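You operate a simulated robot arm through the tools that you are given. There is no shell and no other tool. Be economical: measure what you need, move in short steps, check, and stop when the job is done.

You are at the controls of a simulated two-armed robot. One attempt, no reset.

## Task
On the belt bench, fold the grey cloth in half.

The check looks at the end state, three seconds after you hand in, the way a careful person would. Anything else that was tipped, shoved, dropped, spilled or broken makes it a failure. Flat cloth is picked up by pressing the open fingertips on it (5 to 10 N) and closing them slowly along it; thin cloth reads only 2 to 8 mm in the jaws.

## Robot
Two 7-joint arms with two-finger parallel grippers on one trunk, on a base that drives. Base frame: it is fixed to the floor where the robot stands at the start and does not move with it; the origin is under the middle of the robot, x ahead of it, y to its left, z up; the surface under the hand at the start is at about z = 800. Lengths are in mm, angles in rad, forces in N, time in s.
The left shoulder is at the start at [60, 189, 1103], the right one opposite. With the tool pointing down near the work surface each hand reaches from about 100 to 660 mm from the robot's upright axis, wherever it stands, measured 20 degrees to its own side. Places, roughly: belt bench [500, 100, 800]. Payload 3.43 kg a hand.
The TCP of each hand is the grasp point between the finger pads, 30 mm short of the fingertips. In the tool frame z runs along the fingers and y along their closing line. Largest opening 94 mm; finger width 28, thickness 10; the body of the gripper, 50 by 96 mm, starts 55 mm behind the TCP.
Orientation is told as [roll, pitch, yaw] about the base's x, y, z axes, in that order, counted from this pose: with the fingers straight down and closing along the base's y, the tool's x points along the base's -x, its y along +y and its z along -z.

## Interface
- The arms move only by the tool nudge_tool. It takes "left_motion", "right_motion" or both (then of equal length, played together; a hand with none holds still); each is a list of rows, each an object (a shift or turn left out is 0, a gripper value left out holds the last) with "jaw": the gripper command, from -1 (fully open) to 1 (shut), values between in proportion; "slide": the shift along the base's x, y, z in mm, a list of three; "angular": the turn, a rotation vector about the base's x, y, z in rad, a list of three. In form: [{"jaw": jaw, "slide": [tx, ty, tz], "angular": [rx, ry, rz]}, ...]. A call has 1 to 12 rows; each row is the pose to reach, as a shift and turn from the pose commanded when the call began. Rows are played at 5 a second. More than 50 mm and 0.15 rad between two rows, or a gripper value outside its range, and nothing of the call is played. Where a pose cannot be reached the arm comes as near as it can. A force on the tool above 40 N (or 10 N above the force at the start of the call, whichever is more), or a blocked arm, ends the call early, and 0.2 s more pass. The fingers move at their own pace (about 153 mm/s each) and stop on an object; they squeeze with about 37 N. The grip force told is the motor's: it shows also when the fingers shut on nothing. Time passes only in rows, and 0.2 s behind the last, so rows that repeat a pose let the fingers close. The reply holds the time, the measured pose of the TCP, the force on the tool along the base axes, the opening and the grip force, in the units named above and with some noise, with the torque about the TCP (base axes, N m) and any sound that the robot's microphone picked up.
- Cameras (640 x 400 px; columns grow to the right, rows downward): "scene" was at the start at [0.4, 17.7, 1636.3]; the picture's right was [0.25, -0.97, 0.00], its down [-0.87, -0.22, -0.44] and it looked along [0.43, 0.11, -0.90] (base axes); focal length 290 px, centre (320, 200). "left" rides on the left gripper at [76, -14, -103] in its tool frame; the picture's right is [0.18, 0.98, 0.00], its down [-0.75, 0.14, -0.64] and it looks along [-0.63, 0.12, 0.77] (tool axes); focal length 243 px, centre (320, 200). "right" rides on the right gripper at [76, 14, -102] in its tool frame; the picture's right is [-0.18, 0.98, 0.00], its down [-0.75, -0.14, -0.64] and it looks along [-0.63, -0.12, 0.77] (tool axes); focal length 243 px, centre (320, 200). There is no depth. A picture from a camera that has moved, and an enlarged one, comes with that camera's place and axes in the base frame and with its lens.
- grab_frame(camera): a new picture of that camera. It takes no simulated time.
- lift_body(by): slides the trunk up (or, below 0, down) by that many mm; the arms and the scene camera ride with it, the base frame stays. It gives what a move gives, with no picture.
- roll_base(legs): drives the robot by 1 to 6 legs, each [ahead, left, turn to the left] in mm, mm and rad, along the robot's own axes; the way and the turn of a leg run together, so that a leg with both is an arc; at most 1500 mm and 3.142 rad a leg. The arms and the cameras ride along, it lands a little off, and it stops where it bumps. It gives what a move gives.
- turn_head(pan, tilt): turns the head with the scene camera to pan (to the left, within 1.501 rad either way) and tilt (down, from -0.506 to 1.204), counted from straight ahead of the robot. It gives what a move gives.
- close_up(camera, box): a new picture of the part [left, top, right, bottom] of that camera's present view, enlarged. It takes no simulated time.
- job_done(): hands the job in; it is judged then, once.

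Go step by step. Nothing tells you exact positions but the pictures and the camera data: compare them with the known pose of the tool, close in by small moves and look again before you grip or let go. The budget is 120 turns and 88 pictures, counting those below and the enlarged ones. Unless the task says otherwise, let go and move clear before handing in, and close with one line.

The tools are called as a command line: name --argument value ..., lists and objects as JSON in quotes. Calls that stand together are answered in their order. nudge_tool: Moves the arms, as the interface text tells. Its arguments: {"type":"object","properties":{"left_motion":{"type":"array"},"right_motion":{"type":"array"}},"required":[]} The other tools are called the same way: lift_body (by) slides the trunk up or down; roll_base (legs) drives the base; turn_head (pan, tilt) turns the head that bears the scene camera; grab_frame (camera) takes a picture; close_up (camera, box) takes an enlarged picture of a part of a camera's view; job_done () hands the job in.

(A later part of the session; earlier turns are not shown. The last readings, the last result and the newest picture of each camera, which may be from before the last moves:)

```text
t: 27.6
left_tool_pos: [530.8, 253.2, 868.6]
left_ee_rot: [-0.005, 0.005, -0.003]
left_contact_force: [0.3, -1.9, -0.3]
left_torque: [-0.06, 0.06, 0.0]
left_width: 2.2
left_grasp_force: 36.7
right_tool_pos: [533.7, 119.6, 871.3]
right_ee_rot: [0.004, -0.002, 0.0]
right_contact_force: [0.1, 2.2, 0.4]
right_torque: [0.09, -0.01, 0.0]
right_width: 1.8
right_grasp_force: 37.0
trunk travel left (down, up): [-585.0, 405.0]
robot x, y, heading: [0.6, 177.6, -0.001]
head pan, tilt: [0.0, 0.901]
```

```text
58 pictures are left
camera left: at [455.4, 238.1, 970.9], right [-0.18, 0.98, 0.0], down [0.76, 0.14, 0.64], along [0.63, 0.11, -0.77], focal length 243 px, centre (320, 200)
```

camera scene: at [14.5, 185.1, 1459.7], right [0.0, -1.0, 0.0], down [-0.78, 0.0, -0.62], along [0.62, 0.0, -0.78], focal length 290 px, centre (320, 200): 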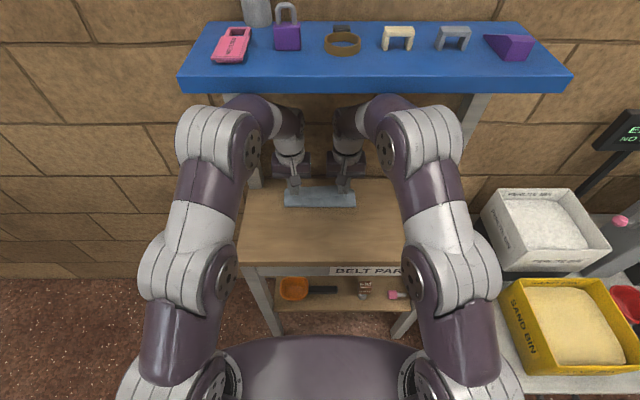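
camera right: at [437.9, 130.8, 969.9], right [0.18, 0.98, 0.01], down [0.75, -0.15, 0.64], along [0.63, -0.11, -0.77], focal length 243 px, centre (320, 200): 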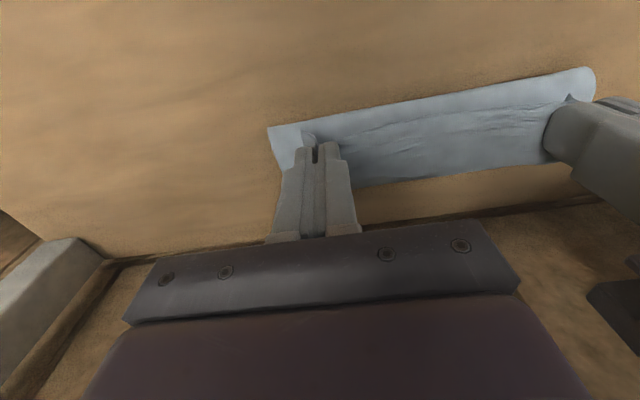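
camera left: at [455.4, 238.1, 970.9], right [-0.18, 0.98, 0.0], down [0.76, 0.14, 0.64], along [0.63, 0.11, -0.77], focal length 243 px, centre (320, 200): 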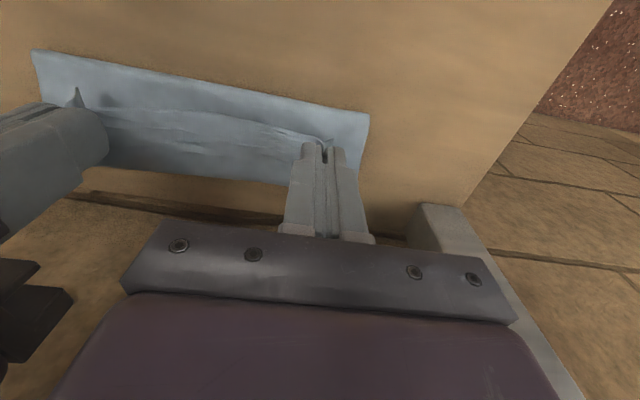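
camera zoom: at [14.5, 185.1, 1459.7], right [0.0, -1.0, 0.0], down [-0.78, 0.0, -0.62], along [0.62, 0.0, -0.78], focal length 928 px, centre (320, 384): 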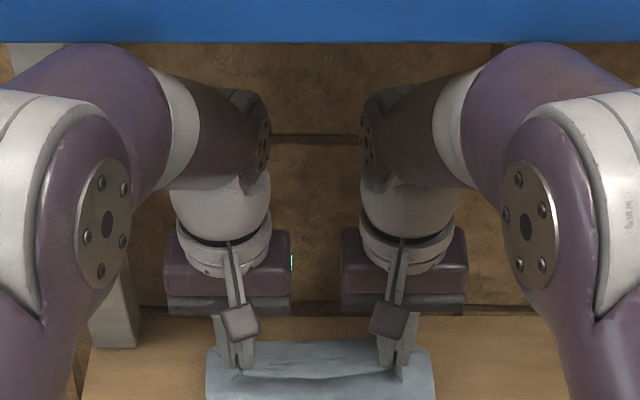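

Measuring from the left camera, the cloth slid about 25 mm forward: the fold is at x of about 510 and the far edge at about 586. It's still square, so I only need to land the edge further out; tilting the fingers forward keeps the wrists back from the wall.

nudge_tool --left_motion '[{"slide": [3, 0, -2], "angular": [0, -0.08, 0]}, {"slide": [6, 0, -4], "angular": [0, -0.16, 0]}, {"slide": [9, 0, -6], "angular": [0, -0.24, 0]}, {"slide": [12, 0, -8], "angular": [0, -0.3, 0]}, {"slide": [12, 0, -8], "angular": [0, -0.3, 0]}]' --right_motion '[{"slide": [3, 0, -2], "angular": [0, -0.08, 0]}, {"slide": [6, 0, -4], "angular": [0, -0.16, 0]}, {"slide": [9, 0, -6], "angular": [0, -0.24, 0]}, {"slide": [12, 0, -8], "angular": [0, -0.3, 0]}, {"slide": [12, 0, -8], "angular": [0, -0.3, 0]}]'

grab_frame --camera "left"

grab_frame --camera "right"

```text
t: 28.8
left_tool_pos: [547.2, 252.0, 863.7]
left_ee_rot: [-0.005, -0.299, -0.002]
left_contact_force: [0.9, -2.1, -0.3]
left_torque: [-0.03, -0.01, -0.01]
left_width: 2.1
left_grasp_force: 36.4
right_tool_pos: [544.7, 119.3, 863.3]
right_ee_rot: [0.006, -0.301, -0.002]
right_contact_force: [-1.3, 2.6, 0.4]
right_torque: [0.06, 0.02, 0.03]
right_width: 1.8
right_grasp_force: 36.1
trunk travel left (down, up): [-585.0, 405.0]
robot x, y, heading: [-1.5, 179.6, -0.004]
head pan, tilt: [0.0, 0.901]
```

```text
57 pictures are left
camera left: at [442.6, 237.8, 939.4], right [-0.17, 0.98, -0.06], down [0.53, 0.14, 0.84], along [0.83, 0.11, -0.54], focal length 243 px, centre (320, 200)
```

left: 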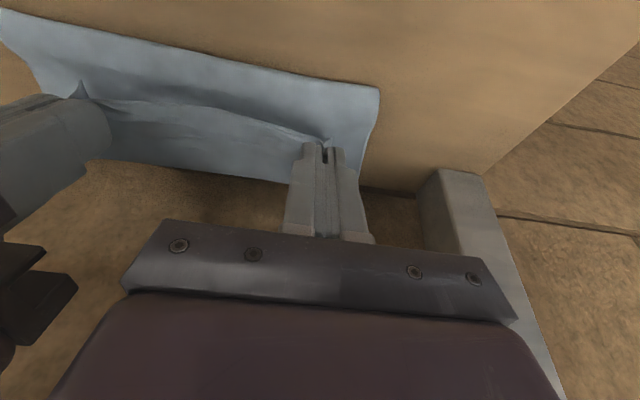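

```text
56 pictures are left
camera right: at [441.9, 133.0, 936.9], right [0.18, 0.98, 0.06], down [0.53, -0.15, 0.84], along [0.83, -0.11, -0.55], focal length 243 px, centre (320, 200)
```

right: 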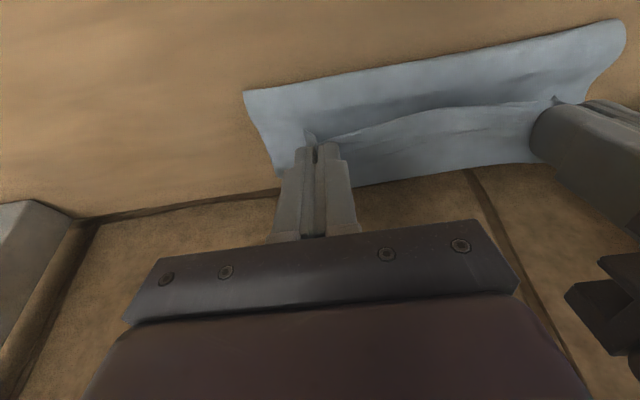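

The cloth seems to follow the hands forward. I'll check from the scene camera where the far edge really is.

close_up --camera "scene" --box '[260, 150, 380, 225]'

close_up --camera "left" --box '[0, 0, 480, 300]'

```text
5.33 times, centred on (320, 188) of scene
camera zoom: at [15.9, 184.5, 1460.8], right [0.0, -1.0, 0.0], down [-0.78, 0.0, -0.62], along [0.62, 0.0, -0.78], focal length 1546 px, centre (320, 267)
```

zoom: 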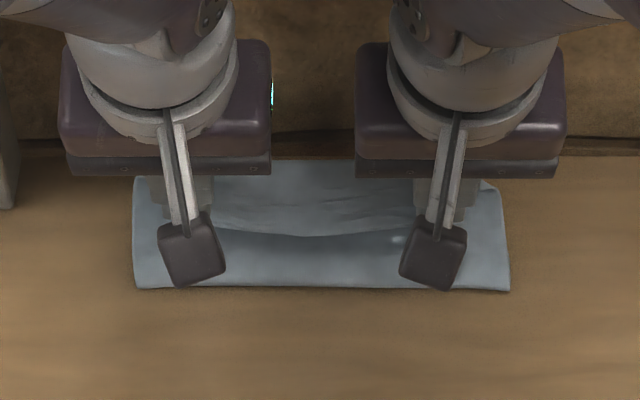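

```text
1.33 times, centred on (240, 150) of left
camera zoom: at [442.6, 237.8, 939.4], right [-0.17, 0.98, -0.06], down [0.53, 0.14, 0.84], along [0.83, 0.11, -0.54], focal length 324 px, centre (427, 267)
```

zoom: 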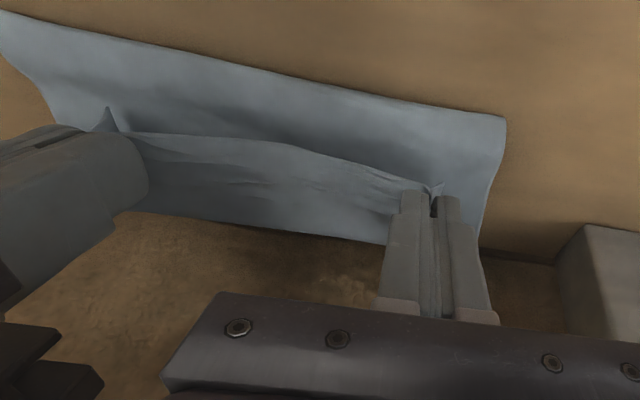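

The pads hold a 28 mm strip face-up, so it doubles back instead of flipping over, and the cloth has been dragged to the bench's rear edge. I'll bring the hands back along the arc, pull the cloth flat towards the robot, and re-grip with less overlap at the edge.

nudge_tool --left_motion '[{"slide": [-10, 0, 8], "angular": [0, 0.08, 0]}, {"slide": [-22, 0, 15], "angular": [0, 0.16, 0]}, {"slide": [-36, 0, 20], "angular": [0, 0.24, 0]}, {"slide": [-50, 0, 22], "angular": [0, 0.3, 0]}, {"slide": [-65, 0, 22], "angular": [0, 0.3, 0]}, {"slide": [-80, 0, 18], "angular": [0, 0.3, 0]}, {"slide": [-95, 0, 10], "angular": [0, 0.3, 0]}, {"slide": [-108, 0, 2], "angular": [0, 0.3, 0]}, {"slide": [-120, 0, -8], "angular": [0, 0.3, 0]}, {"slide": [-132, 0, -16], "angular": [0, 0.3, 0]}]' --right_motion '[{"slide": [-10, 0, 8], "angular": [0, 0.08, 0]}, {"slide": [-22, 0, 15], "angular": [0, 0.16, 0]}, {"slide": [-36, 0, 20], "angular": [0, 0.24, 0]}, {"slide": [-50, 0, 22], "angular": [0, 0.3, 0]}, {"slide": [-65, 0, 22], "angular": [0, 0.3, 0]}, {"slide": [-80, 0, 18], "angular": [0, 0.3, 0]}, {"slide": [-95, 0, 10], "angular": [0, 0.3, 0]}, {"slide": [-108, 0, 2], "angular": [0, 0.3, 0]}, {"slide": [-120, 0, -8], "angular": [0, 0.3, 0]}, {"slide": [-132, 0, -16], "angular": [0, 0.3, 0]}]'

close_up --camera "scene" --box '[220, 140, 420, 265]'

grab_frame --camera "left"

```text
t: 30.9
left_tool_pos: [412.6, 252.6, 846.9]
left_ee_rot: [-0.005, -0.003, -0.002]
left_contact_force: [0.4, -3.0, -0.1]
left_torque: [-0.11, -0.03, 0.0]
left_width: 2.0
left_grasp_force: 37.1
right_tool_pos: [414.5, 118.4, 847.5]
right_ee_rot: [0.005, -0.001, -0.003]
right_contact_force: [-0.5, 2.9, -0.3]
right_torque: [0.09, 0.02, 0.03]
right_width: 2.2
right_grasp_force: 36.2
trunk travel left (down, up): [-585.0, 405.0]
robot x, y, heading: [-1.0, 179.5, 0.001]
head pan, tilt: [0.0, 0.901]
```

```text
3.20 times, centred on (320, 202) of scene
camera zoom: at [15.1, 184.5, 1460.8], right [0.0, -1.0, 0.0], down [-0.78, 0.0, -0.62], along [0.62, 0.0, -0.78], focal length 928 px, centre (320, 192)
```

zoom: 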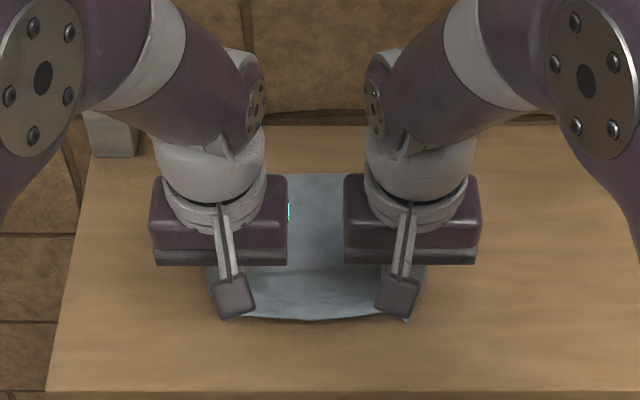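

```text
52 pictures are left
camera left: at [336.0, 238.2, 949.8], right [-0.18, 0.98, -0.01], down [0.75, 0.14, 0.64], along [0.63, 0.11, -0.77], focal length 243 px, centre (320, 200)
```

left: 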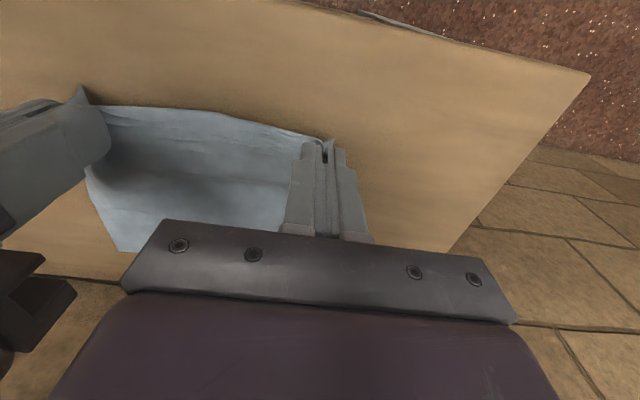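

The cloth unfolded cleanly, with the far edge back at x of about 561. Now I'll lower and draw it about 30 mm towards the robot, then release.

nudge_tool --left_motion '[{"slide": [-5, 0, -6]}, {"slide": [-10, 0, -11]}, {"slide": [-17, 0, -12]}, {"slide": [-24, 0, -12]}, {"slide": [-30, 0, -12]}, {"slide": [-30, 0, -12]}, {"jaw": 0.85, "slide": [-30, 0, -12]}, {"jaw": 0.6, "slide": [-30, 0, -11]}, {"jaw": 0.6, "slide": [-30, 0, -5]}, {"jaw": 0.6, "slide": [-30, 0, 15]}]' --right_motion '[{"slide": [-5, 0, -6]}, {"slide": [-11, 0, -11]}, {"slide": [-19, 0, -12]}, {"slide": [-26, 0, -12]}, {"slide": [-32, 0, -12]}, {"slide": [-32, 0, -12]}, {"jaw": 0.85, "slide": [-32, 0, -12]}, {"jaw": 0.6, "slide": [-32, 0, -11]}, {"jaw": 0.6, "slide": [-32, 0, -5]}, {"jaw": 0.6, "slide": [-32, 0, 15]}]'

close_up --camera "scene" --box '[220, 140, 420, 265]'

grab_frame --camera "left"

grab_frame --camera "right"

```text
t: 33.1
left_tool_pos: [383.3, 252.0, 862.7]
left_ee_rot: [-0.007, -0.001, -0.001]
left_contact_force: [-1.0, -0.9, 0.1]
left_torque: [0.03, -0.02, -0.03]
left_width: 18.8
left_grasp_force: 0.0
right_tool_pos: [382.2, 115.7, 862.8]
right_ee_rot: [0.005, -0.002, -0.001]
right_contact_force: [-0.5, -0.2, -0.3]
right_torque: [-0.01, 0.01, -0.02]
right_width: 18.8
right_grasp_force: 0.1
trunk travel left (down, up): [-585.0, 405.0]
robot x, y, heading: [-2.8, 183.8, -0.002]
head pan, tilt: [0.0, 0.901]
```

```text
3.20 times, centred on (320, 202) of scene
camera zoom: at [14.3, 184.4, 1460.8], right [0.0, -1.0, 0.0], down [-0.78, 0.0, -0.62], along [0.62, 0.0, -0.78], focal length 928 px, centre (320, 192)
```

zoom: 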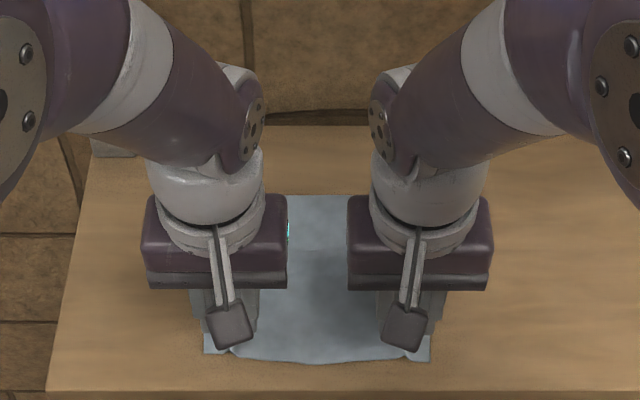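

```text
50 pictures are left
camera left: at [306.3, 237.4, 965.3], right [-0.18, 0.98, 0.0], down [0.75, 0.14, 0.64], along [0.63, 0.11, -0.77], focal length 243 px, centre (320, 200)
```

left: 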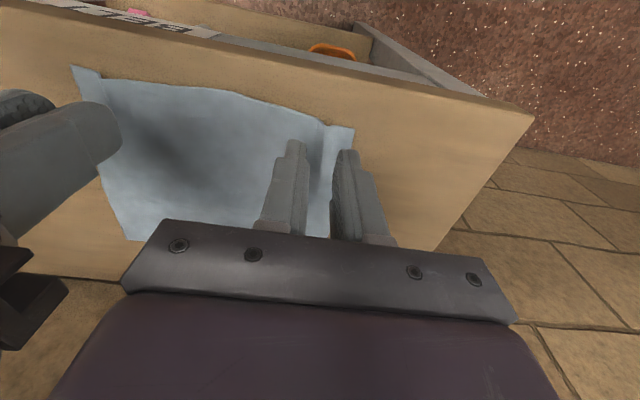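

```text
49 pictures are left
camera right: at [304.4, 130.9, 964.8], right [0.18, 0.98, 0.0], down [0.75, -0.14, 0.64], along [0.63, -0.12, -0.77], focal length 243 px, centre (320, 200)
```

right: 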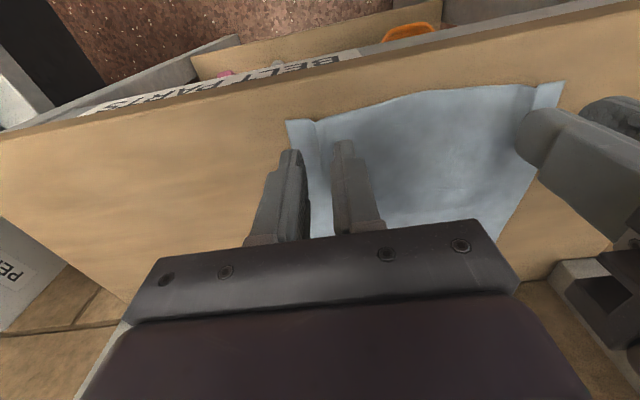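

The cloth is flat again with its near edge at x of about 368 and far edge at about 536. I'll regrip with only about 9 mm of the pads over the edge.

nudge_tool --left_motion '[{"jaw": 0.36, "slide": [-9, 0, 0]}, {"slide": [-16, 0, 0]}, {"slide": [-16, 0, -14]}, {"slide": [-16, 0, -28]}, {"slide": [-16, 0, -28]}]' --right_motion '[{"jaw": 0.36, "slide": [-10, 1, 0]}, {"slide": [-20, 1, 0]}, {"slide": [-20, 1, -14]}, {"slide": [-20, 1, -28]}, {"slide": [-20, 1, -28]}]'

grab_frame --camera "left"

grab_frame --camera "right"

```text
t: 34.4
left_tool_pos: [368.5, 253.1, 833.0]
left_ee_rot: [-0.003, -0.002, -0.004]
left_contact_force: [-0.5, -0.5, 0.6]
left_torque: [0.01, 0.02, 0.03]
left_width: 30.1
left_grasp_force: 0.0
right_tool_pos: [361.2, 117.2, 833.5]
right_ee_rot: [0.004, -0.003, -0.003]
right_contact_force: [0.6, -0.4, -0.2]
right_torque: [0.03, 0.02, -0.01]
right_width: 30.2
right_grasp_force: 0.0
trunk travel left (down, up): [-585.0, 405.0]
robot x, y, heading: [1.0, 187.6, 0.0]
head pan, tilt: [0.0, 0.901]
```

```text
48 pictures are left
camera left: at [291.4, 238.8, 936.5], right [-0.18, 0.98, -0.01], down [0.75, 0.14, 0.64], along [0.63, 0.11, -0.77], focal length 243 px, centre (320, 200)
```

left: 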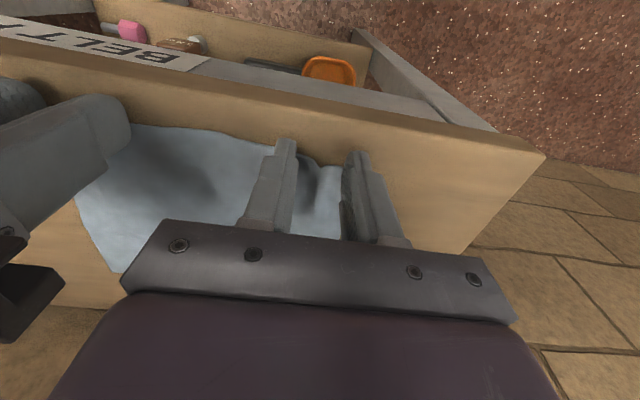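

```text
47 pictures are left
camera right: at [284.9, 132.9, 935.6], right [0.19, 0.98, 0.01], down [0.75, -0.15, 0.64], along [0.63, -0.12, -0.77], focal length 243 px, centre (320, 200)
```

right: 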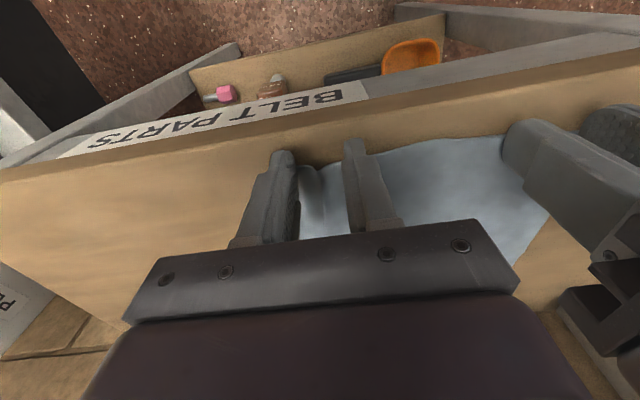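

The overlap is about 7–9 mm. I'll press gently and close slowly.

nudge_tool --left_motion '[{"slide": [2, 0, -1]}, {"slide": [2, 0, -2.5]}, {"slide": [2, 0, -2.5]}]' --right_motion '[{"slide": [1, 0, -1]}, {"slide": [1, 0, -2.5]}, {"slide": [1, 0, -2.5]}]'

```text
t: 35.1
left_tool_pos: [371.5, 252.3, 832.7]
left_ee_rot: [-0.005, -0.003, -0.002]
left_contact_force: [-0.9, -1.4, 0.6]
left_torque: [0.0, -0.02, 0.02]
left_width: 30.0
left_grasp_force: 0.1
right_tool_pos: [363.3, 118.8, 831.6]
right_ee_rot: [0.005, -0.001, -0.002]
right_contact_force: [-0.1, -0.5, 1.2]
right_torque: [-0.02, -0.04, 0.02]
right_width: 30.2
right_grasp_force: 0.4
trunk travel left (down, up): [-585.0, 405.0]
robot x, y, heading: [2.2, 177.8, 0.005]
head pan, tilt: [0.0, 0.901]
```

nudge_tool --left_motion '[{"slide": [0, 0, -1]}, {"slide": [0, 0, -1.2]}]' --right_motion '[{"slide": [0, 0, -1]}, {"slide": [0, 0, -1.2]}]'

```text
t: 35.8
left_tool_pos: [368.6, 252.6, 831.6]
left_ee_rot: [-0.003, -0.003, -0.002]
left_contact_force: [1.5, -0.2, 5.4]
left_torque: [0.06, -0.09, 0.02]
left_width: 30.2
left_grasp_force: 0.3
right_tool_pos: [363.1, 119.0, 831.0]
right_ee_rot: [0.003, -0.006, -0.002]
right_contact_force: [-1.6, -2.8, 15.4]
right_torque: [-0.24, -0.13, -0.05]
right_width: 30.8
right_grasp_force: 0.2
trunk travel left (down, up): [-585.0, 405.0]
robot x, y, heading: [-2.0, 183.7, 0.0]
head pan, tilt: [0.0, 0.901]
```

nudge_tool --left_motion '[{"slide": [0, 0, -0.2]}, {"jaw": 0.5, "slide": [0, 0, -0.2]}, {"jaw": 0.6, "slide": [0, 0, -0.2]}, {"jaw": 0.7, "slide": [0, 0, -0.2]}, {"jaw": 0.8, "slide": [0, 0, -0.2]}, {"jaw": 0.9, "slide": [0, 0, -0.2]}, {"jaw": 1.0, "slide": [0, 0, -0.2]}, {"jaw": 1.0, "slide": [0, 0, -0.2]}]' --right_motion '[{"slide": [0, 0, 0.4]}, {"jaw": 0.5, "slide": [0, 0, 0.4]}, {"jaw": 0.6, "slide": [0, 0, 0.4]}, {"jaw": 0.7, "slide": [0, 0, 0.4]}, {"jaw": 0.8, "slide": [0, 0, 0.4]}, {"jaw": 0.9, "slide": [0, 0, 0.4]}, {"jaw": 1.0, "slide": [0, 0, 0.4]}, {"jaw": 1.0, "slide": [0, 0, 0.4]}]'

nudge_tool --left_motion '[{"slide": [2, 0, 8]}, {"slide": [4, 0, 16]}, {"slide": [6, 0, 24]}, {"slide": [9, 0, 32]}]' --right_motion '[{"slide": [2, 0, 8]}, {"slide": [4, 0, 16]}, {"slide": [6, 0, 24]}, {"slide": [9, 0, 32]}]'

grab_frame --camera "left"

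grab_frame --camera "right"

```text
t: 37.5
left_tool_pos: [368.1, 252.2, 830.3]
left_ee_rot: [-0.007, -0.004, -0.001]
left_contact_force: [-0.1, -10.9, 8.4]
left_torque: [-0.3, -0.08, -0.08]
left_width: 1.9
left_grasp_force: 36.3
right_tool_pos: [361.7, 119.6, 831.4]
right_ee_rot: [0.006, -0.004, -0.001]
right_contact_force: [1.2, 12.2, 11.5]
right_torque: [0.34, -0.13, 0.16]
right_width: 1.9
right_grasp_force: 37.0
trunk travel left (down, up): [-585.0, 405.0]
robot x, y, heading: [-2.3, 182.6, -0.004]
head pan, tilt: [0.0, 0.901]
```

```text
t: 38.5
left_tool_pos: [380.1, 252.2, 862.5]
left_ee_rot: [-0.006, -0.002, -0.001]
left_contact_force: [0.1, -9.3, 0.6]
left_torque: [-0.32, -0.01, -0.09]
left_width: 1.7
left_grasp_force: 36.5
right_tool_pos: [372.2, 119.9, 863.7]
right_ee_rot: [0.004, -0.002, -0.003]
right_contact_force: [0.5, 11.1, 0.2]
right_torque: [0.31, -0.02, 0.15]
right_width: 1.9
right_grasp_force: 36.5
trunk travel left (down, up): [-585.0, 405.0]
robot x, y, heading: [-0.2, 185.3, -0.004]
head pan, tilt: [0.0, 0.901]
```

```text
46 pictures are left
camera left: at [302.0, 238.1, 966.0], right [-0.18, 0.98, -0.01], down [0.75, 0.14, 0.64], along [0.63, 0.11, -0.77], focal length 243 px, centre (320, 200)
```

left: 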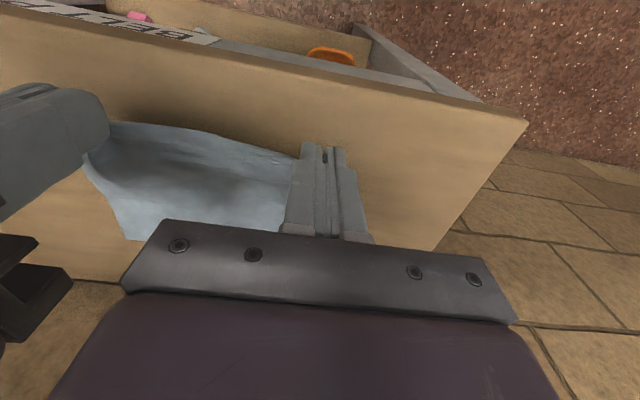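

```text
45 pictures are left
camera right: at [295.0, 134.9, 964.9], right [0.18, 0.98, 0.01], down [0.75, -0.15, 0.64], along [0.63, -0.12, -0.77], focal length 243 px, centre (320, 200)
```

right: 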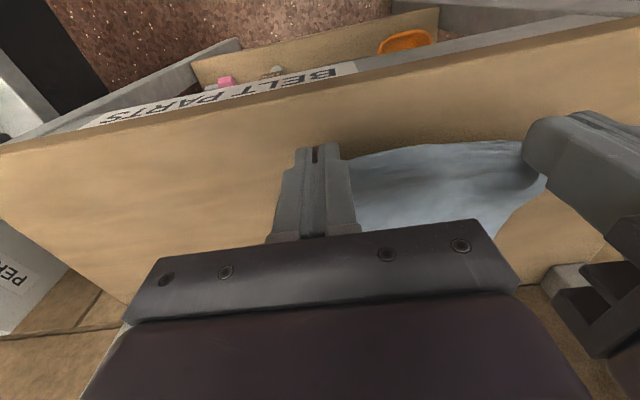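

Both corners are held with the raw edge inside the pads. I'll run a lower arc so the cloth isn't pulled along.

nudge_tool --left_motion '[{"slide": [7, -1, 8]}, {"slide": [15, -1.5, 14]}, {"slide": [30, -1.5, 22]}, {"slide": [43, -1.5, 25]}, {"slide": [56, -1.5, 25]}, {"slide": [70, -1.5, 23]}]' --right_motion '[{"slide": [8, 1, 8]}, {"slide": [17, 1.5, 14]}, {"slide": [34, 1.5, 22]}, {"slide": [48, 1.5, 25]}, {"slide": [62, 1.5, 25]}, {"slide": [77, 1.5, 23]}]'

grab_frame --camera "left"

close_up --camera "scene" --box '[240, 150, 400, 250]'

```text
t: 40.0
left_tool_pos: [451.9, 250.3, 886.3]
left_ee_rot: [-0.005, 0.0, -0.001]
left_contact_force: [-0.4, -5.3, 0.5]
left_torque: [-0.14, -0.01, -0.02]
left_width: 1.8
left_grasp_force: 36.3
right_tool_pos: [449.7, 120.4, 885.3]
right_ee_rot: [0.005, -0.001, -0.001]
right_contact_force: [0.4, 5.0, 0.0]
right_torque: [0.11, 0.01, 0.08]
right_width: 1.7
right_grasp_force: 37.0
trunk travel left (down, up): [-585.0, 405.0]
robot x, y, heading: [-0.6, 186.0, -0.002]
head pan, tilt: [0.0, 0.901]
```

```text
44 pictures are left
camera left: at [374.5, 236.1, 988.8], right [-0.18, 0.98, 0.0], down [0.75, 0.14, 0.64], along [0.63, 0.11, -0.77], focal length 243 px, centre (320, 200)
```

left: 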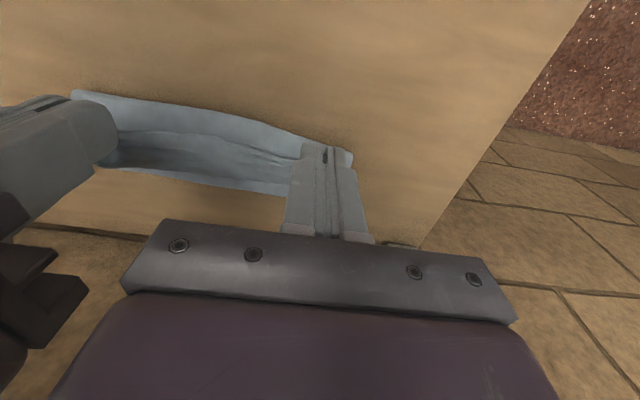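

```text
4.00 times, centred on (320, 200) of scene
camera zoom: at [16.7, 184.5, 1460.8], right [0.0, -1.0, 0.0], down [-0.78, 0.0, -0.62], along [0.62, 0.0, -0.78], focal length 1159 px, centre (320, 200)
```

zoom: 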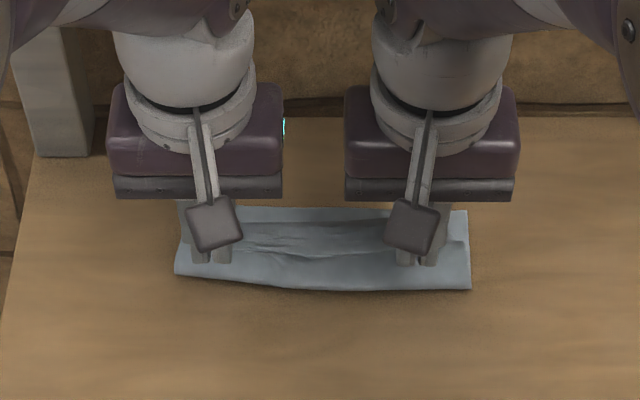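

The far edge is still at x of about 534 and the fold is forming well. I'll continue forward and down.

nudge_tool --left_motion '[{"slide": [8, 0, -5]}, {"slide": [16, 0, -11]}, {"slide": [25, 0, -18]}, {"slide": [34, 0, -26]}]' --right_motion '[{"slide": [8, 0, -4]}, {"slide": [17, 0, -10]}, {"slide": [26, 0, -17]}, {"slide": [36, 0, -25]}]'

grab_frame --camera "left"

close_up --camera "scene" --box '[240, 140, 400, 240]'

```text
t: 41.0
left_tool_pos: [484.6, 249.5, 859.3]
left_ee_rot: [-0.006, -0.003, -0.001]
left_contact_force: [0.0, -4.1, 0.1]
left_torque: [-0.09, 0.03, -0.05]
left_width: 1.9
left_grasp_force: 36.8
right_tool_pos: [485.9, 120.9, 861.5]
right_ee_rot: [0.006, 0.0, -0.001]
right_contact_force: [0.7, 3.5, -0.3]
right_torque: [0.08, 0.02, 0.06]
right_width: 2.0
right_grasp_force: 36.9
trunk travel left (down, up): [-585.0, 405.0]
robot x, y, heading: [-1.0, 182.9, -0.003]
head pan, tilt: [0.0, 0.901]
```

```text
42 pictures are left
camera left: at [407.7, 235.4, 962.3], right [-0.18, 0.98, 0.0], down [0.75, 0.14, 0.64], along [0.63, 0.11, -0.77], focal length 243 px, centre (320, 200)
```

left: 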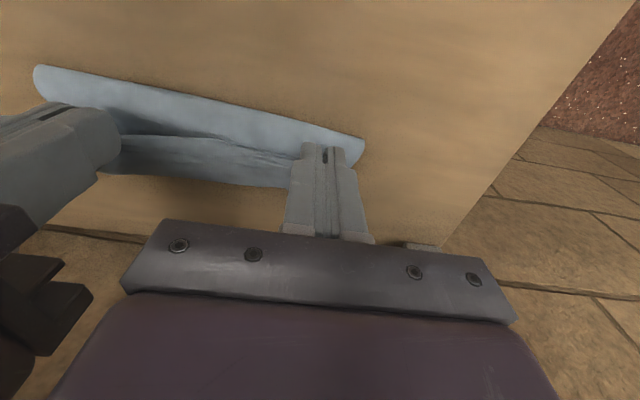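

```text
4.00 times, centred on (320, 190) of scene
camera zoom: at [16.7, 184.5, 1460.8], right [0.0, -1.0, 0.0], down [-0.78, 0.0, -0.62], along [0.62, 0.0, -0.78], focal length 1159 px, centre (320, 240)
```

zoom: 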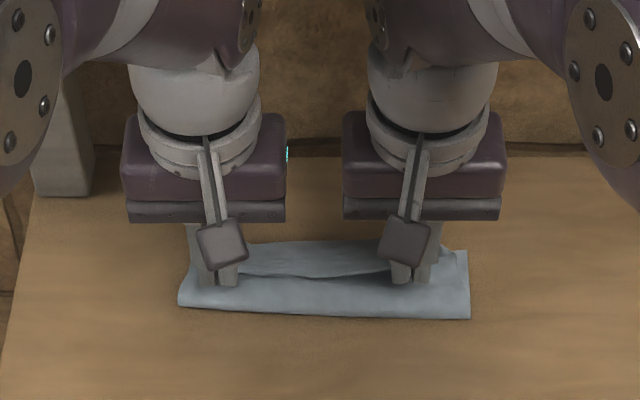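

The bottom layer is nearly unmoved. I'll lower first, with little forward motion, to let the fold settle.

nudge_tool --left_motion '[{"slide": [3, 0, -6]}, {"slide": [6, 0, -12]}, {"slide": [10, 0, -18]}, {"slide": [14, 0, -22]}]' --right_motion '[{"slide": [3, 0, -7]}, {"slide": [6, 0, -13]}, {"slide": [10, 0, -19]}, {"slide": [14, 0, -23]}]'

grab_frame --camera "right"

close_up --camera "scene" --box '[240, 140, 400, 240]'

```text
t: 42.0
left_tool_pos: [497.0, 250.8, 837.8]
left_ee_rot: [-0.004, -0.002, -0.002]
left_contact_force: [0.9, -4.3, -0.7]
left_torque: [-0.08, -0.02, -0.04]
left_width: 1.5
left_grasp_force: 36.2
right_tool_pos: [498.4, 122.0, 838.0]
right_ee_rot: [0.006, -0.001, -0.002]
right_contact_force: [-0.2, 4.7, 0.2]
right_torque: [0.11, 0.01, 0.04]
right_width: 1.9
right_grasp_force: 36.9
trunk travel left (down, up): [-585.0, 405.0]
robot x, y, heading: [-0.6, 181.9, -0.0]
head pan, tilt: [0.0, 0.901]
```

```text
40 pictures are left
camera right: at [422.6, 136.0, 939.3], right [0.18, 0.98, 0.01], down [0.75, -0.15, 0.64], along [0.63, -0.11, -0.77], focal length 243 px, centre (320, 200)
```

right: 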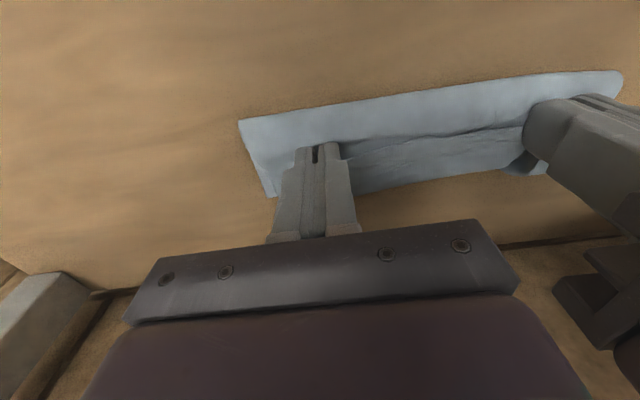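

```text
4.00 times, centred on (320, 190) of scene
camera zoom: at [15.9, 184.5, 1460.8], right [0.0, -1.0, 0.0], down [-0.78, 0.0, -0.62], along [0.62, 0.0, -0.78], focal length 1159 px, centre (320, 240)
```

zoom: 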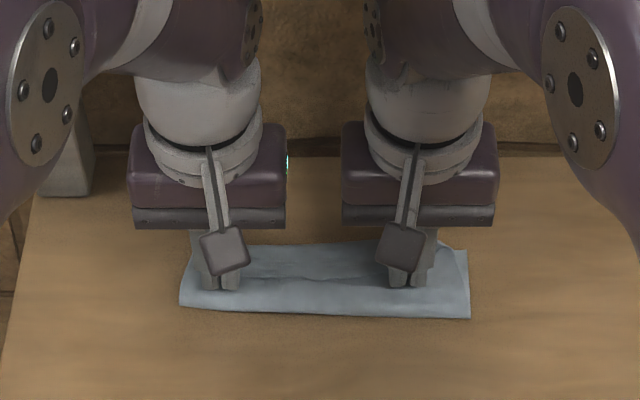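

The lengths don't add up for a true fold. The sheet leaves the pads forward and doubles back, so it's becoming a Z. I'll undo this and regrip with the jaws closing across the edge (yaw 90°), so the pinched ridge hangs vertically and can hinge over.

nudge_tool --left_motion '[{"slide": [-6, 0, 10]}, {"slide": [-16, 0, 24]}, {"slide": [-30, 0, 38]}, {"slide": [-44, 0, 47]}, {"slide": [-58, 0, 49]}, {"slide": [-72, 0, 46]}, {"slide": [-86, 0, 38]}, {"slide": [-100, 0, 26]}, {"slide": [-112, 0, 12]}, {"slide": [-122, 0, 1]}, {"slide": [-128, 0, -4]}, {"slide": [-128, 0, -4]}]' --right_motion '[{"slide": [-6, 0, 10]}, {"slide": [-16, 0, 24]}, {"slide": [-31, 0, 38]}, {"slide": [-46, 0, 47]}, {"slide": [-61, 0, 49]}, {"slide": [-76, 0, 46]}, {"slide": [-91, 0, 38]}, {"slide": [-105, 0, 26]}, {"slide": [-117, 0, 12]}, {"slide": [-128, 0, 1]}, {"slide": [-134, 0, -4]}, {"slide": [-134, 0, -4]}]'

nudge_tool --left_motion '[{"jaw": 0.85}, {"jaw": 0.6}, {"jaw": 0.5, "slide": [0, 0, 10]}, {"slide": [0, 5, 40]}, {"slide": [-5, 15, 70]}]' --right_motion '[{"jaw": 0.85}, {"jaw": 0.6}, {"jaw": 0.5, "slide": [0, 0, 10]}, {"slide": [0, -5, 40]}, {"slide": [-5, -15, 70]}]'

close_up --camera "scene" --box '[220, 140, 420, 265]'

grab_frame --camera "left"

```text
t: 44.5
left_tool_pos: [370.3, 248.9, 834.6]
left_ee_rot: [-0.007, -0.002, -0.003]
left_contact_force: [0.1, -4.2, 0.4]
left_torque: [-0.14, -0.01, -0.01]
left_width: 1.7
left_grasp_force: 36.4
right_tool_pos: [364.7, 121.7, 834.7]
right_ee_rot: [0.005, -0.001, -0.002]
right_contact_force: [-0.2, 4.0, 0.4]
right_torque: [0.09, 0.02, 0.08]
right_width: 2.0
right_grasp_force: 36.1
trunk travel left (down, up): [-585.0, 405.0]
robot x, y, heading: [-2.7, 183.4, -0.003]
head pan, tilt: [0.0, 0.901]
```

```text
t: 45.8
left_tool_pos: [361.9, 267.1, 902.9]
left_ee_rot: [-0.006, -0.002, -0.001]
left_contact_force: [0.1, 0.4, -0.6]
left_torque: [-0.01, -0.01, -0.03]
left_width: 23.7
left_grasp_force: 0.0
right_tool_pos: [357.9, 105.5, 905.5]
right_ee_rot: [0.005, -0.002, -0.003]
right_contact_force: [0.0, 0.2, 0.1]
right_torque: [-0.02, -0.04, 0.0]
right_width: 23.5
right_grasp_force: 0.1
trunk travel left (down, up): [-585.0, 405.0]
robot x, y, heading: [-0.4, 183.1, 0.0]
head pan, tilt: [0.0, 0.901]
```

```text
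3.20 times, centred on (320, 202) of scene
camera zoom: at [14.0, 184.5, 1460.8], right [0.0, -1.0, 0.0], down [-0.78, 0.0, -0.62], along [0.62, 0.0, -0.78], focal length 928 px, centre (320, 192)
```

zoom: 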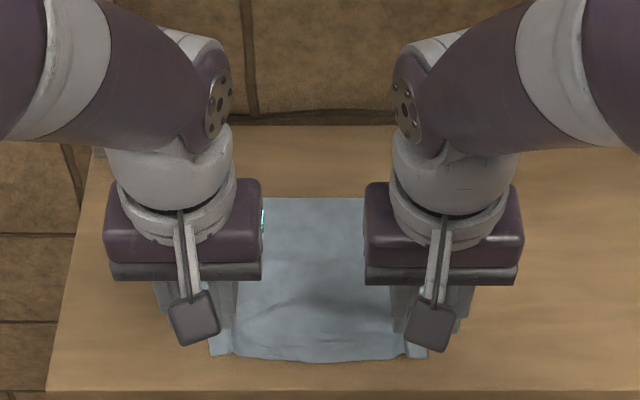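

```text
37 pictures are left
camera left: at [286.0, 252.2, 1006.2], right [-0.18, 0.98, -0.01], down [0.75, 0.14, 0.64], along [0.63, 0.11, -0.77], focal length 243 px, centre (320, 200)
```

left: 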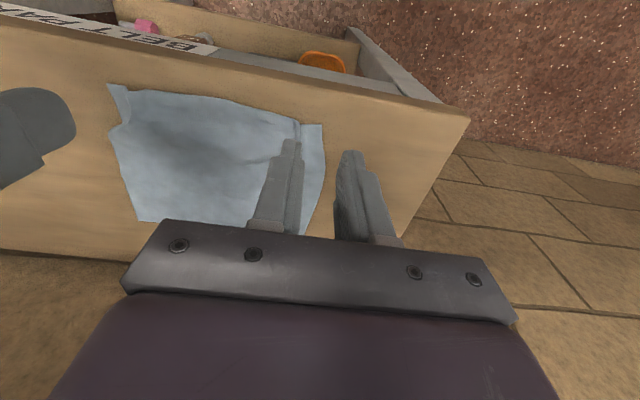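

The cloth is flat again with near corners at about (371, 268) and (370, 94). Next I'll turn both grippers 90° in the air, cameras outward.

nudge_tool --left_motion '[{"jaw": 0.3, "slide": [0, 3, 0], "angular": [0, 0, -0.143]}, {"slide": [0, 6, 0], "angular": [0, 0, -0.286]}, {"slide": [0, 9, 0], "angular": [0, 0, -0.429]}, {"slide": [0, 12, 0], "angular": [0, 0, -0.572]}, {"slide": [0, 12, 0], "angular": [0, 0, -0.715]}, {"slide": [0, 12, 0], "angular": [0, 0, -0.858]}, {"slide": [0, 12, 0], "angular": [0, 0, -1.0]}, {"slide": [0, 12, 0], "angular": [0, 0, -1.143]}, {"slide": [0, 12, 0], "angular": [0, 0, -1.286]}, {"slide": [0, 12, 0], "angular": [0, 0, -1.429]}, {"slide": [0, 12, 0], "angular": [0, 0, -1.57]}]' --right_motion '[{"jaw": 0.3, "slide": [0, -3, 0], "angular": [0, 0, 0.143]}, {"slide": [0, -6, 0], "angular": [0, 0, 0.286]}, {"slide": [0, -9, 0], "angular": [0, 0, 0.429]}, {"slide": [0, -12, 0], "angular": [0, 0, 0.572]}, {"slide": [0, -12, 0], "angular": [0, 0, 0.715]}, {"slide": [0, -12, 0], "angular": [0, 0, 0.858]}, {"slide": [0, -12, 0], "angular": [0, 0, 1.0]}, {"slide": [0, -12, 0], "angular": [0, 0, 1.143]}, {"slide": [0, -12, 0], "angular": [0, 0, 1.286]}, {"slide": [0, -12, 0], "angular": [0, 0, 1.429]}, {"slide": [0, -12, 0], "angular": [0, 0, 1.57]}]'

grab_frame --camera "scene"

grab_frame --camera "left"

grab_frame --camera "right"

```text
t: 48.1
left_tool_pos: [363.8, 276.6, 904.1]
left_ee_rot: [-0.005, -0.002, -1.575]
left_contact_force: [0.6, -0.9, -0.1]
left_torque: [0.0, 0.01, -0.04]
left_width: 33.0
left_grasp_force: 0.0
right_tool_pos: [358.9, 94.7, 903.0]
right_ee_rot: [0.005, -0.001, 1.571]
right_contact_force: [0.4, -0.6, -0.8]
right_torque: [-0.03, 0.0, 0.0]
right_width: 32.7
right_grasp_force: 0.0
trunk travel left (down, up): [-585.0, 405.0]
robot x, y, heading: [-1.0, 183.3, -0.003]
head pan, tilt: [0.0, 0.901]
```

```text
36 pictures are left
camera scene: at [15.6, 184.5, 1460.8], right [0.0, -1.0, 0.0], down [-0.78, 0.0, -0.62], along [0.62, 0.0, -0.78], focal length 290 px, centre (320, 200)
```

scene: 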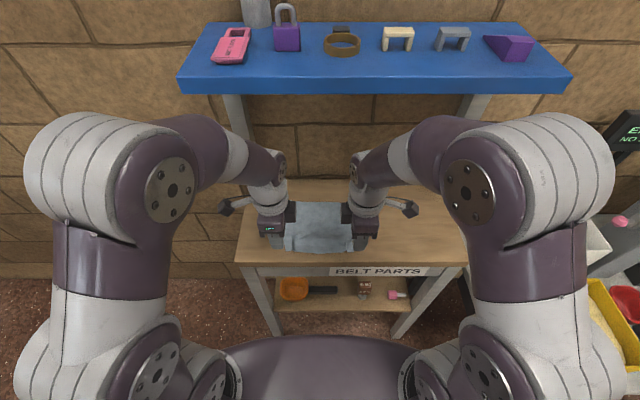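

```text
35 pictures are left
camera left: at [349.9, 352.9, 1006.2], right [0.98, 0.18, -0.01], down [0.14, -0.75, 0.64], along [0.11, -0.63, -0.77], focal length 243 px, centre (320, 200)
```

left: 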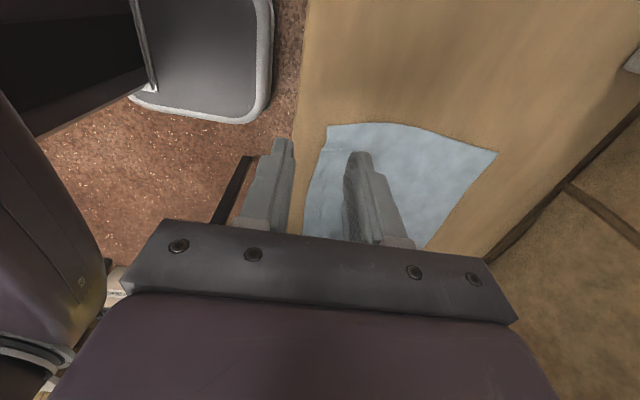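

```text
34 pictures are left
camera right: at [345.5, 18.8, 1005.1], right [-0.98, 0.18, 0.01], down [0.14, 0.75, 0.64], along [0.11, 0.63, -0.77], focal length 243 px, centre (320, 200)
```

right: 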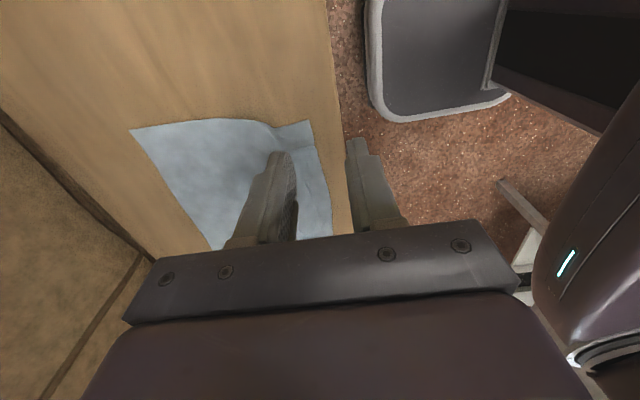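

With the side views I place the cloth's near edge at x of about 370 and far edge at about 533. I'll set the jaws at 22 mm, straddling a strip just inside the near edge.

nudge_tool --left_motion '[{"jaw": 0.53, "slide": [10, -7, -15]}, {"slide": [21, -14, -35]}, {"slide": [21, -14, -55]}, {"slide": [21, -14, -69]}, {"slide": [21, -14, -69]}]' --right_motion '[{"jaw": 0.53, "slide": [12, 5, -15]}, {"slide": [25, 9, -35]}, {"slide": [25, 9, -55]}, {"slide": [25, 9, -69]}, {"slide": [25, 9, -69]}]'

grab_frame --camera "left"

grab_frame --camera "right"

```text
t: 49.4
left_tool_pos: [385.2, 263.1, 832.9]
left_ee_rot: [-0.005, -0.003, -1.571]
left_contact_force: [-0.7, -0.6, -0.4]
left_torque: [-0.01, 0.0, -0.01]
left_width: 22.1
left_grasp_force: 0.1
right_tool_pos: [384.1, 102.7, 832.6]
right_ee_rot: [0.005, -0.001, 1.567]
right_contact_force: [0.0, 0.1, -0.2]
right_torque: [0.0, 0.0, 0.04]
right_width: 22.3
right_grasp_force: 0.1
trunk travel left (down, up): [-585.0, 405.0]
robot x, y, heading: [0.7, 179.3, -0.0]
head pan, tilt: [0.0, 0.901]
```

```text
33 pictures are left
camera left: at [370.8, 339.6, 936.5], right [0.98, 0.18, 0.0], down [0.14, -0.75, 0.64], along [0.11, -0.63, -0.77], focal length 243 px, centre (320, 200)
```

left: 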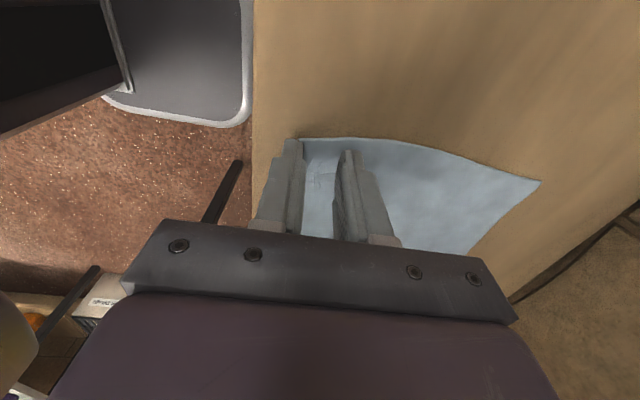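

```text
32 pictures are left
camera right: at [369.6, 27.4, 935.5], right [-0.98, 0.19, 0.0], down [0.15, 0.75, 0.64], along [0.12, 0.63, -0.77], focal length 243 px, centre (320, 200)
```

right: 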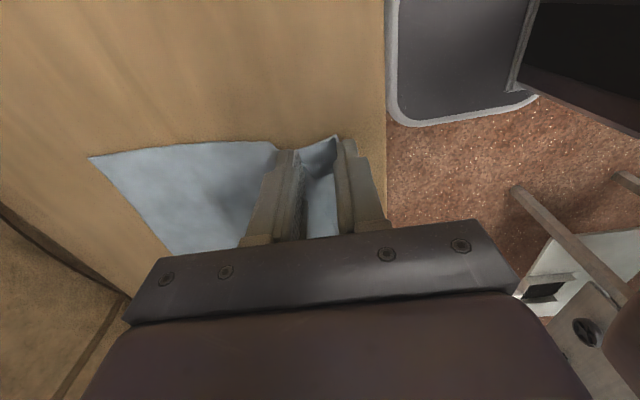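

Both jaws straddle the near strip as planned. Now I'll press and close slowly.

nudge_tool --left_motion '[{"slide": [0, 0, -1]}, {"slide": [0, 0, -2]}, {"slide": [0, 0, -2]}]' --right_motion '[{"slide": [0, 0, -1]}, {"slide": [0, 0, -2]}, {"slide": [0, 0, -2]}]'

```text
t: 50.1
left_tool_pos: [384.3, 264.8, 832.6]
left_ee_rot: [-0.005, -0.002, -1.572]
left_contact_force: [0.7, -0.1, -0.2]
left_torque: [0.02, 0.01, 0.03]
left_width: 22.2
left_grasp_force: 0.0
right_tool_pos: [384.0, 102.8, 831.8]
right_ee_rot: [0.005, -0.002, 1.569]
right_contact_force: [-0.4, 0.0, 4.3]
right_torque: [0.01, -0.1, 0.01]
right_width: 22.0
right_grasp_force: 0.0
trunk travel left (down, up): [-585.0, 405.0]
robot x, y, heading: [1.6, 183.3, -0.004]
head pan, tilt: [0.0, 0.901]
```

nudge_tool --left_motion '[{"slide": [0, 0, -1]}, {"slide": [0, 0, -1.5]}]' --right_motion '[{"slide": [0, 0, -0.3]}, {"slide": [0, 0, -0.5]}]'

```text
t: 50.8
left_tool_pos: [385.0, 263.8, 831.5]
left_ee_rot: [-0.004, -0.001, -1.573]
left_contact_force: [-0.4, 0.4, 7.4]
left_torque: [0.01, -0.04, 0.01]
left_width: 21.7
left_grasp_force: 0.2
right_tool_pos: [383.9, 102.7, 832.2]
right_ee_rot: [0.004, -0.004, 1.569]
right_contact_force: [0.8, -1.0, 4.3]
right_torque: [-0.02, -0.07, 0.03]
right_width: 22.4
right_grasp_force: 0.4
trunk travel left (down, up): [-585.0, 405.0]
robot x, y, heading: [1.7, 182.9, -0.003]
head pan, tilt: [0.0, 0.901]
```

nudge_tool --left_motion '[{"jaw": 0.6}, {"jaw": 0.67}, {"jaw": 0.74}, {"jaw": 0.81}, {"jaw": 0.88}, {"jaw": 0.94}, {"jaw": 1.0}, {"jaw": 1.0}]' --right_motion '[{"jaw": 0.6, "slide": [0, 0, -0.3]}, {"jaw": 0.67, "slide": [0, 0, -0.3]}, {"jaw": 0.74, "slide": [0, 0, -0.3]}, {"jaw": 0.81, "slide": [0, 0, -0.3]}, {"jaw": 0.88, "slide": [0, 0, -0.3]}, {"jaw": 0.94, "slide": [0, 0, -0.3]}, {"jaw": 1.0, "slide": [0, 0, -0.3]}, {"jaw": 1.0, "slide": [0, 0, -0.3]}]'

nudge_tool --left_motion '[{"slide": [2, 0, 8]}, {"slide": [4, 0, 16]}, {"slide": [7, 0, 24]}, {"slide": [10, 0, 32]}]' --right_motion '[{"slide": [2, 0, 8]}, {"slide": [4, 0, 16]}, {"slide": [7, 0, 24]}, {"slide": [10, 0, 32]}]'

grab_frame --camera "left"

grab_frame --camera "right"

```text
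t: 52.5
left_tool_pos: [384.4, 264.1, 831.4]
left_ee_rot: [-0.005, -0.001, -1.573]
left_contact_force: [0.3, 0.0, 13.2]
left_torque: [0.07, -0.05, -0.01]
left_width: 1.9
left_grasp_force: 37.1
right_tool_pos: [384.2, 102.6, 832.1]
right_ee_rot: [0.004, 0.0, 1.569]
right_contact_force: [1.7, 0.8, 4.5]
right_torque: [-0.03, -0.06, -0.03]
right_width: 2.1
right_grasp_force: 36.7
trunk travel left (down, up): [-585.0, 405.0]
robot x, y, heading: [0.7, 180.7, -0.002]
head pan, tilt: [0.0, 0.901]
```

```text
t: 53.5
left_tool_pos: [395.0, 264.0, 862.2]
left_ee_rot: [-0.005, -0.001, -1.572]
left_contact_force: [-1.1, -0.2, -0.9]
left_torque: [-0.01, -0.01, 0.02]
left_width: 2.2
left_grasp_force: 37.0
right_tool_pos: [393.3, 102.4, 863.8]
right_ee_rot: [0.004, -0.001, 1.568]
right_contact_force: [0.7, 0.3, -0.6]
right_torque: [-0.02, 0.01, -0.01]
right_width: 2.1
right_grasp_force: 36.7
trunk travel left (down, up): [-585.0, 405.0]
robot x, y, heading: [0.2, 181.6, -0.004]
head pan, tilt: [0.0, 0.901]
```

```text
31 pictures are left
camera left: at [380.8, 339.6, 966.1], right [0.98, 0.18, -0.01], down [0.14, -0.75, 0.64], along [0.11, -0.63, -0.77], focal length 243 px, centre (320, 200)
```

left: 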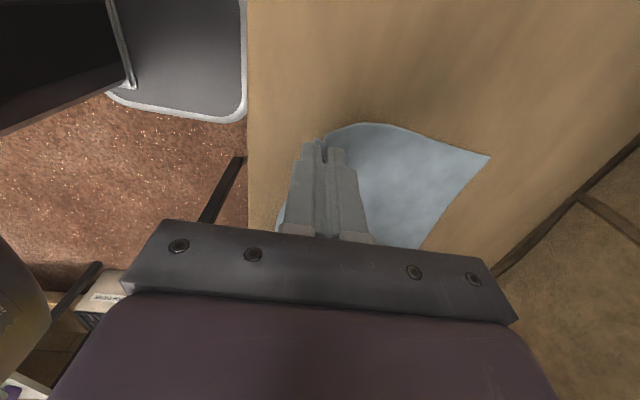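

```text
30 pictures are left
camera right: at [379.6, 27.6, 965.8], right [-0.98, 0.19, 0.01], down [0.15, 0.75, 0.64], along [0.12, 0.63, -0.77], focal length 243 px, centre (320, 200)
```

right: 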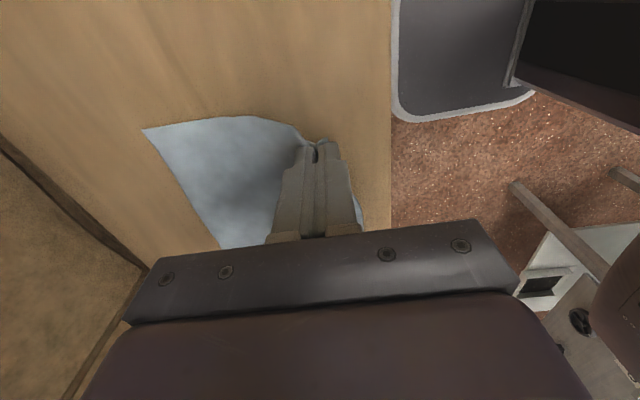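

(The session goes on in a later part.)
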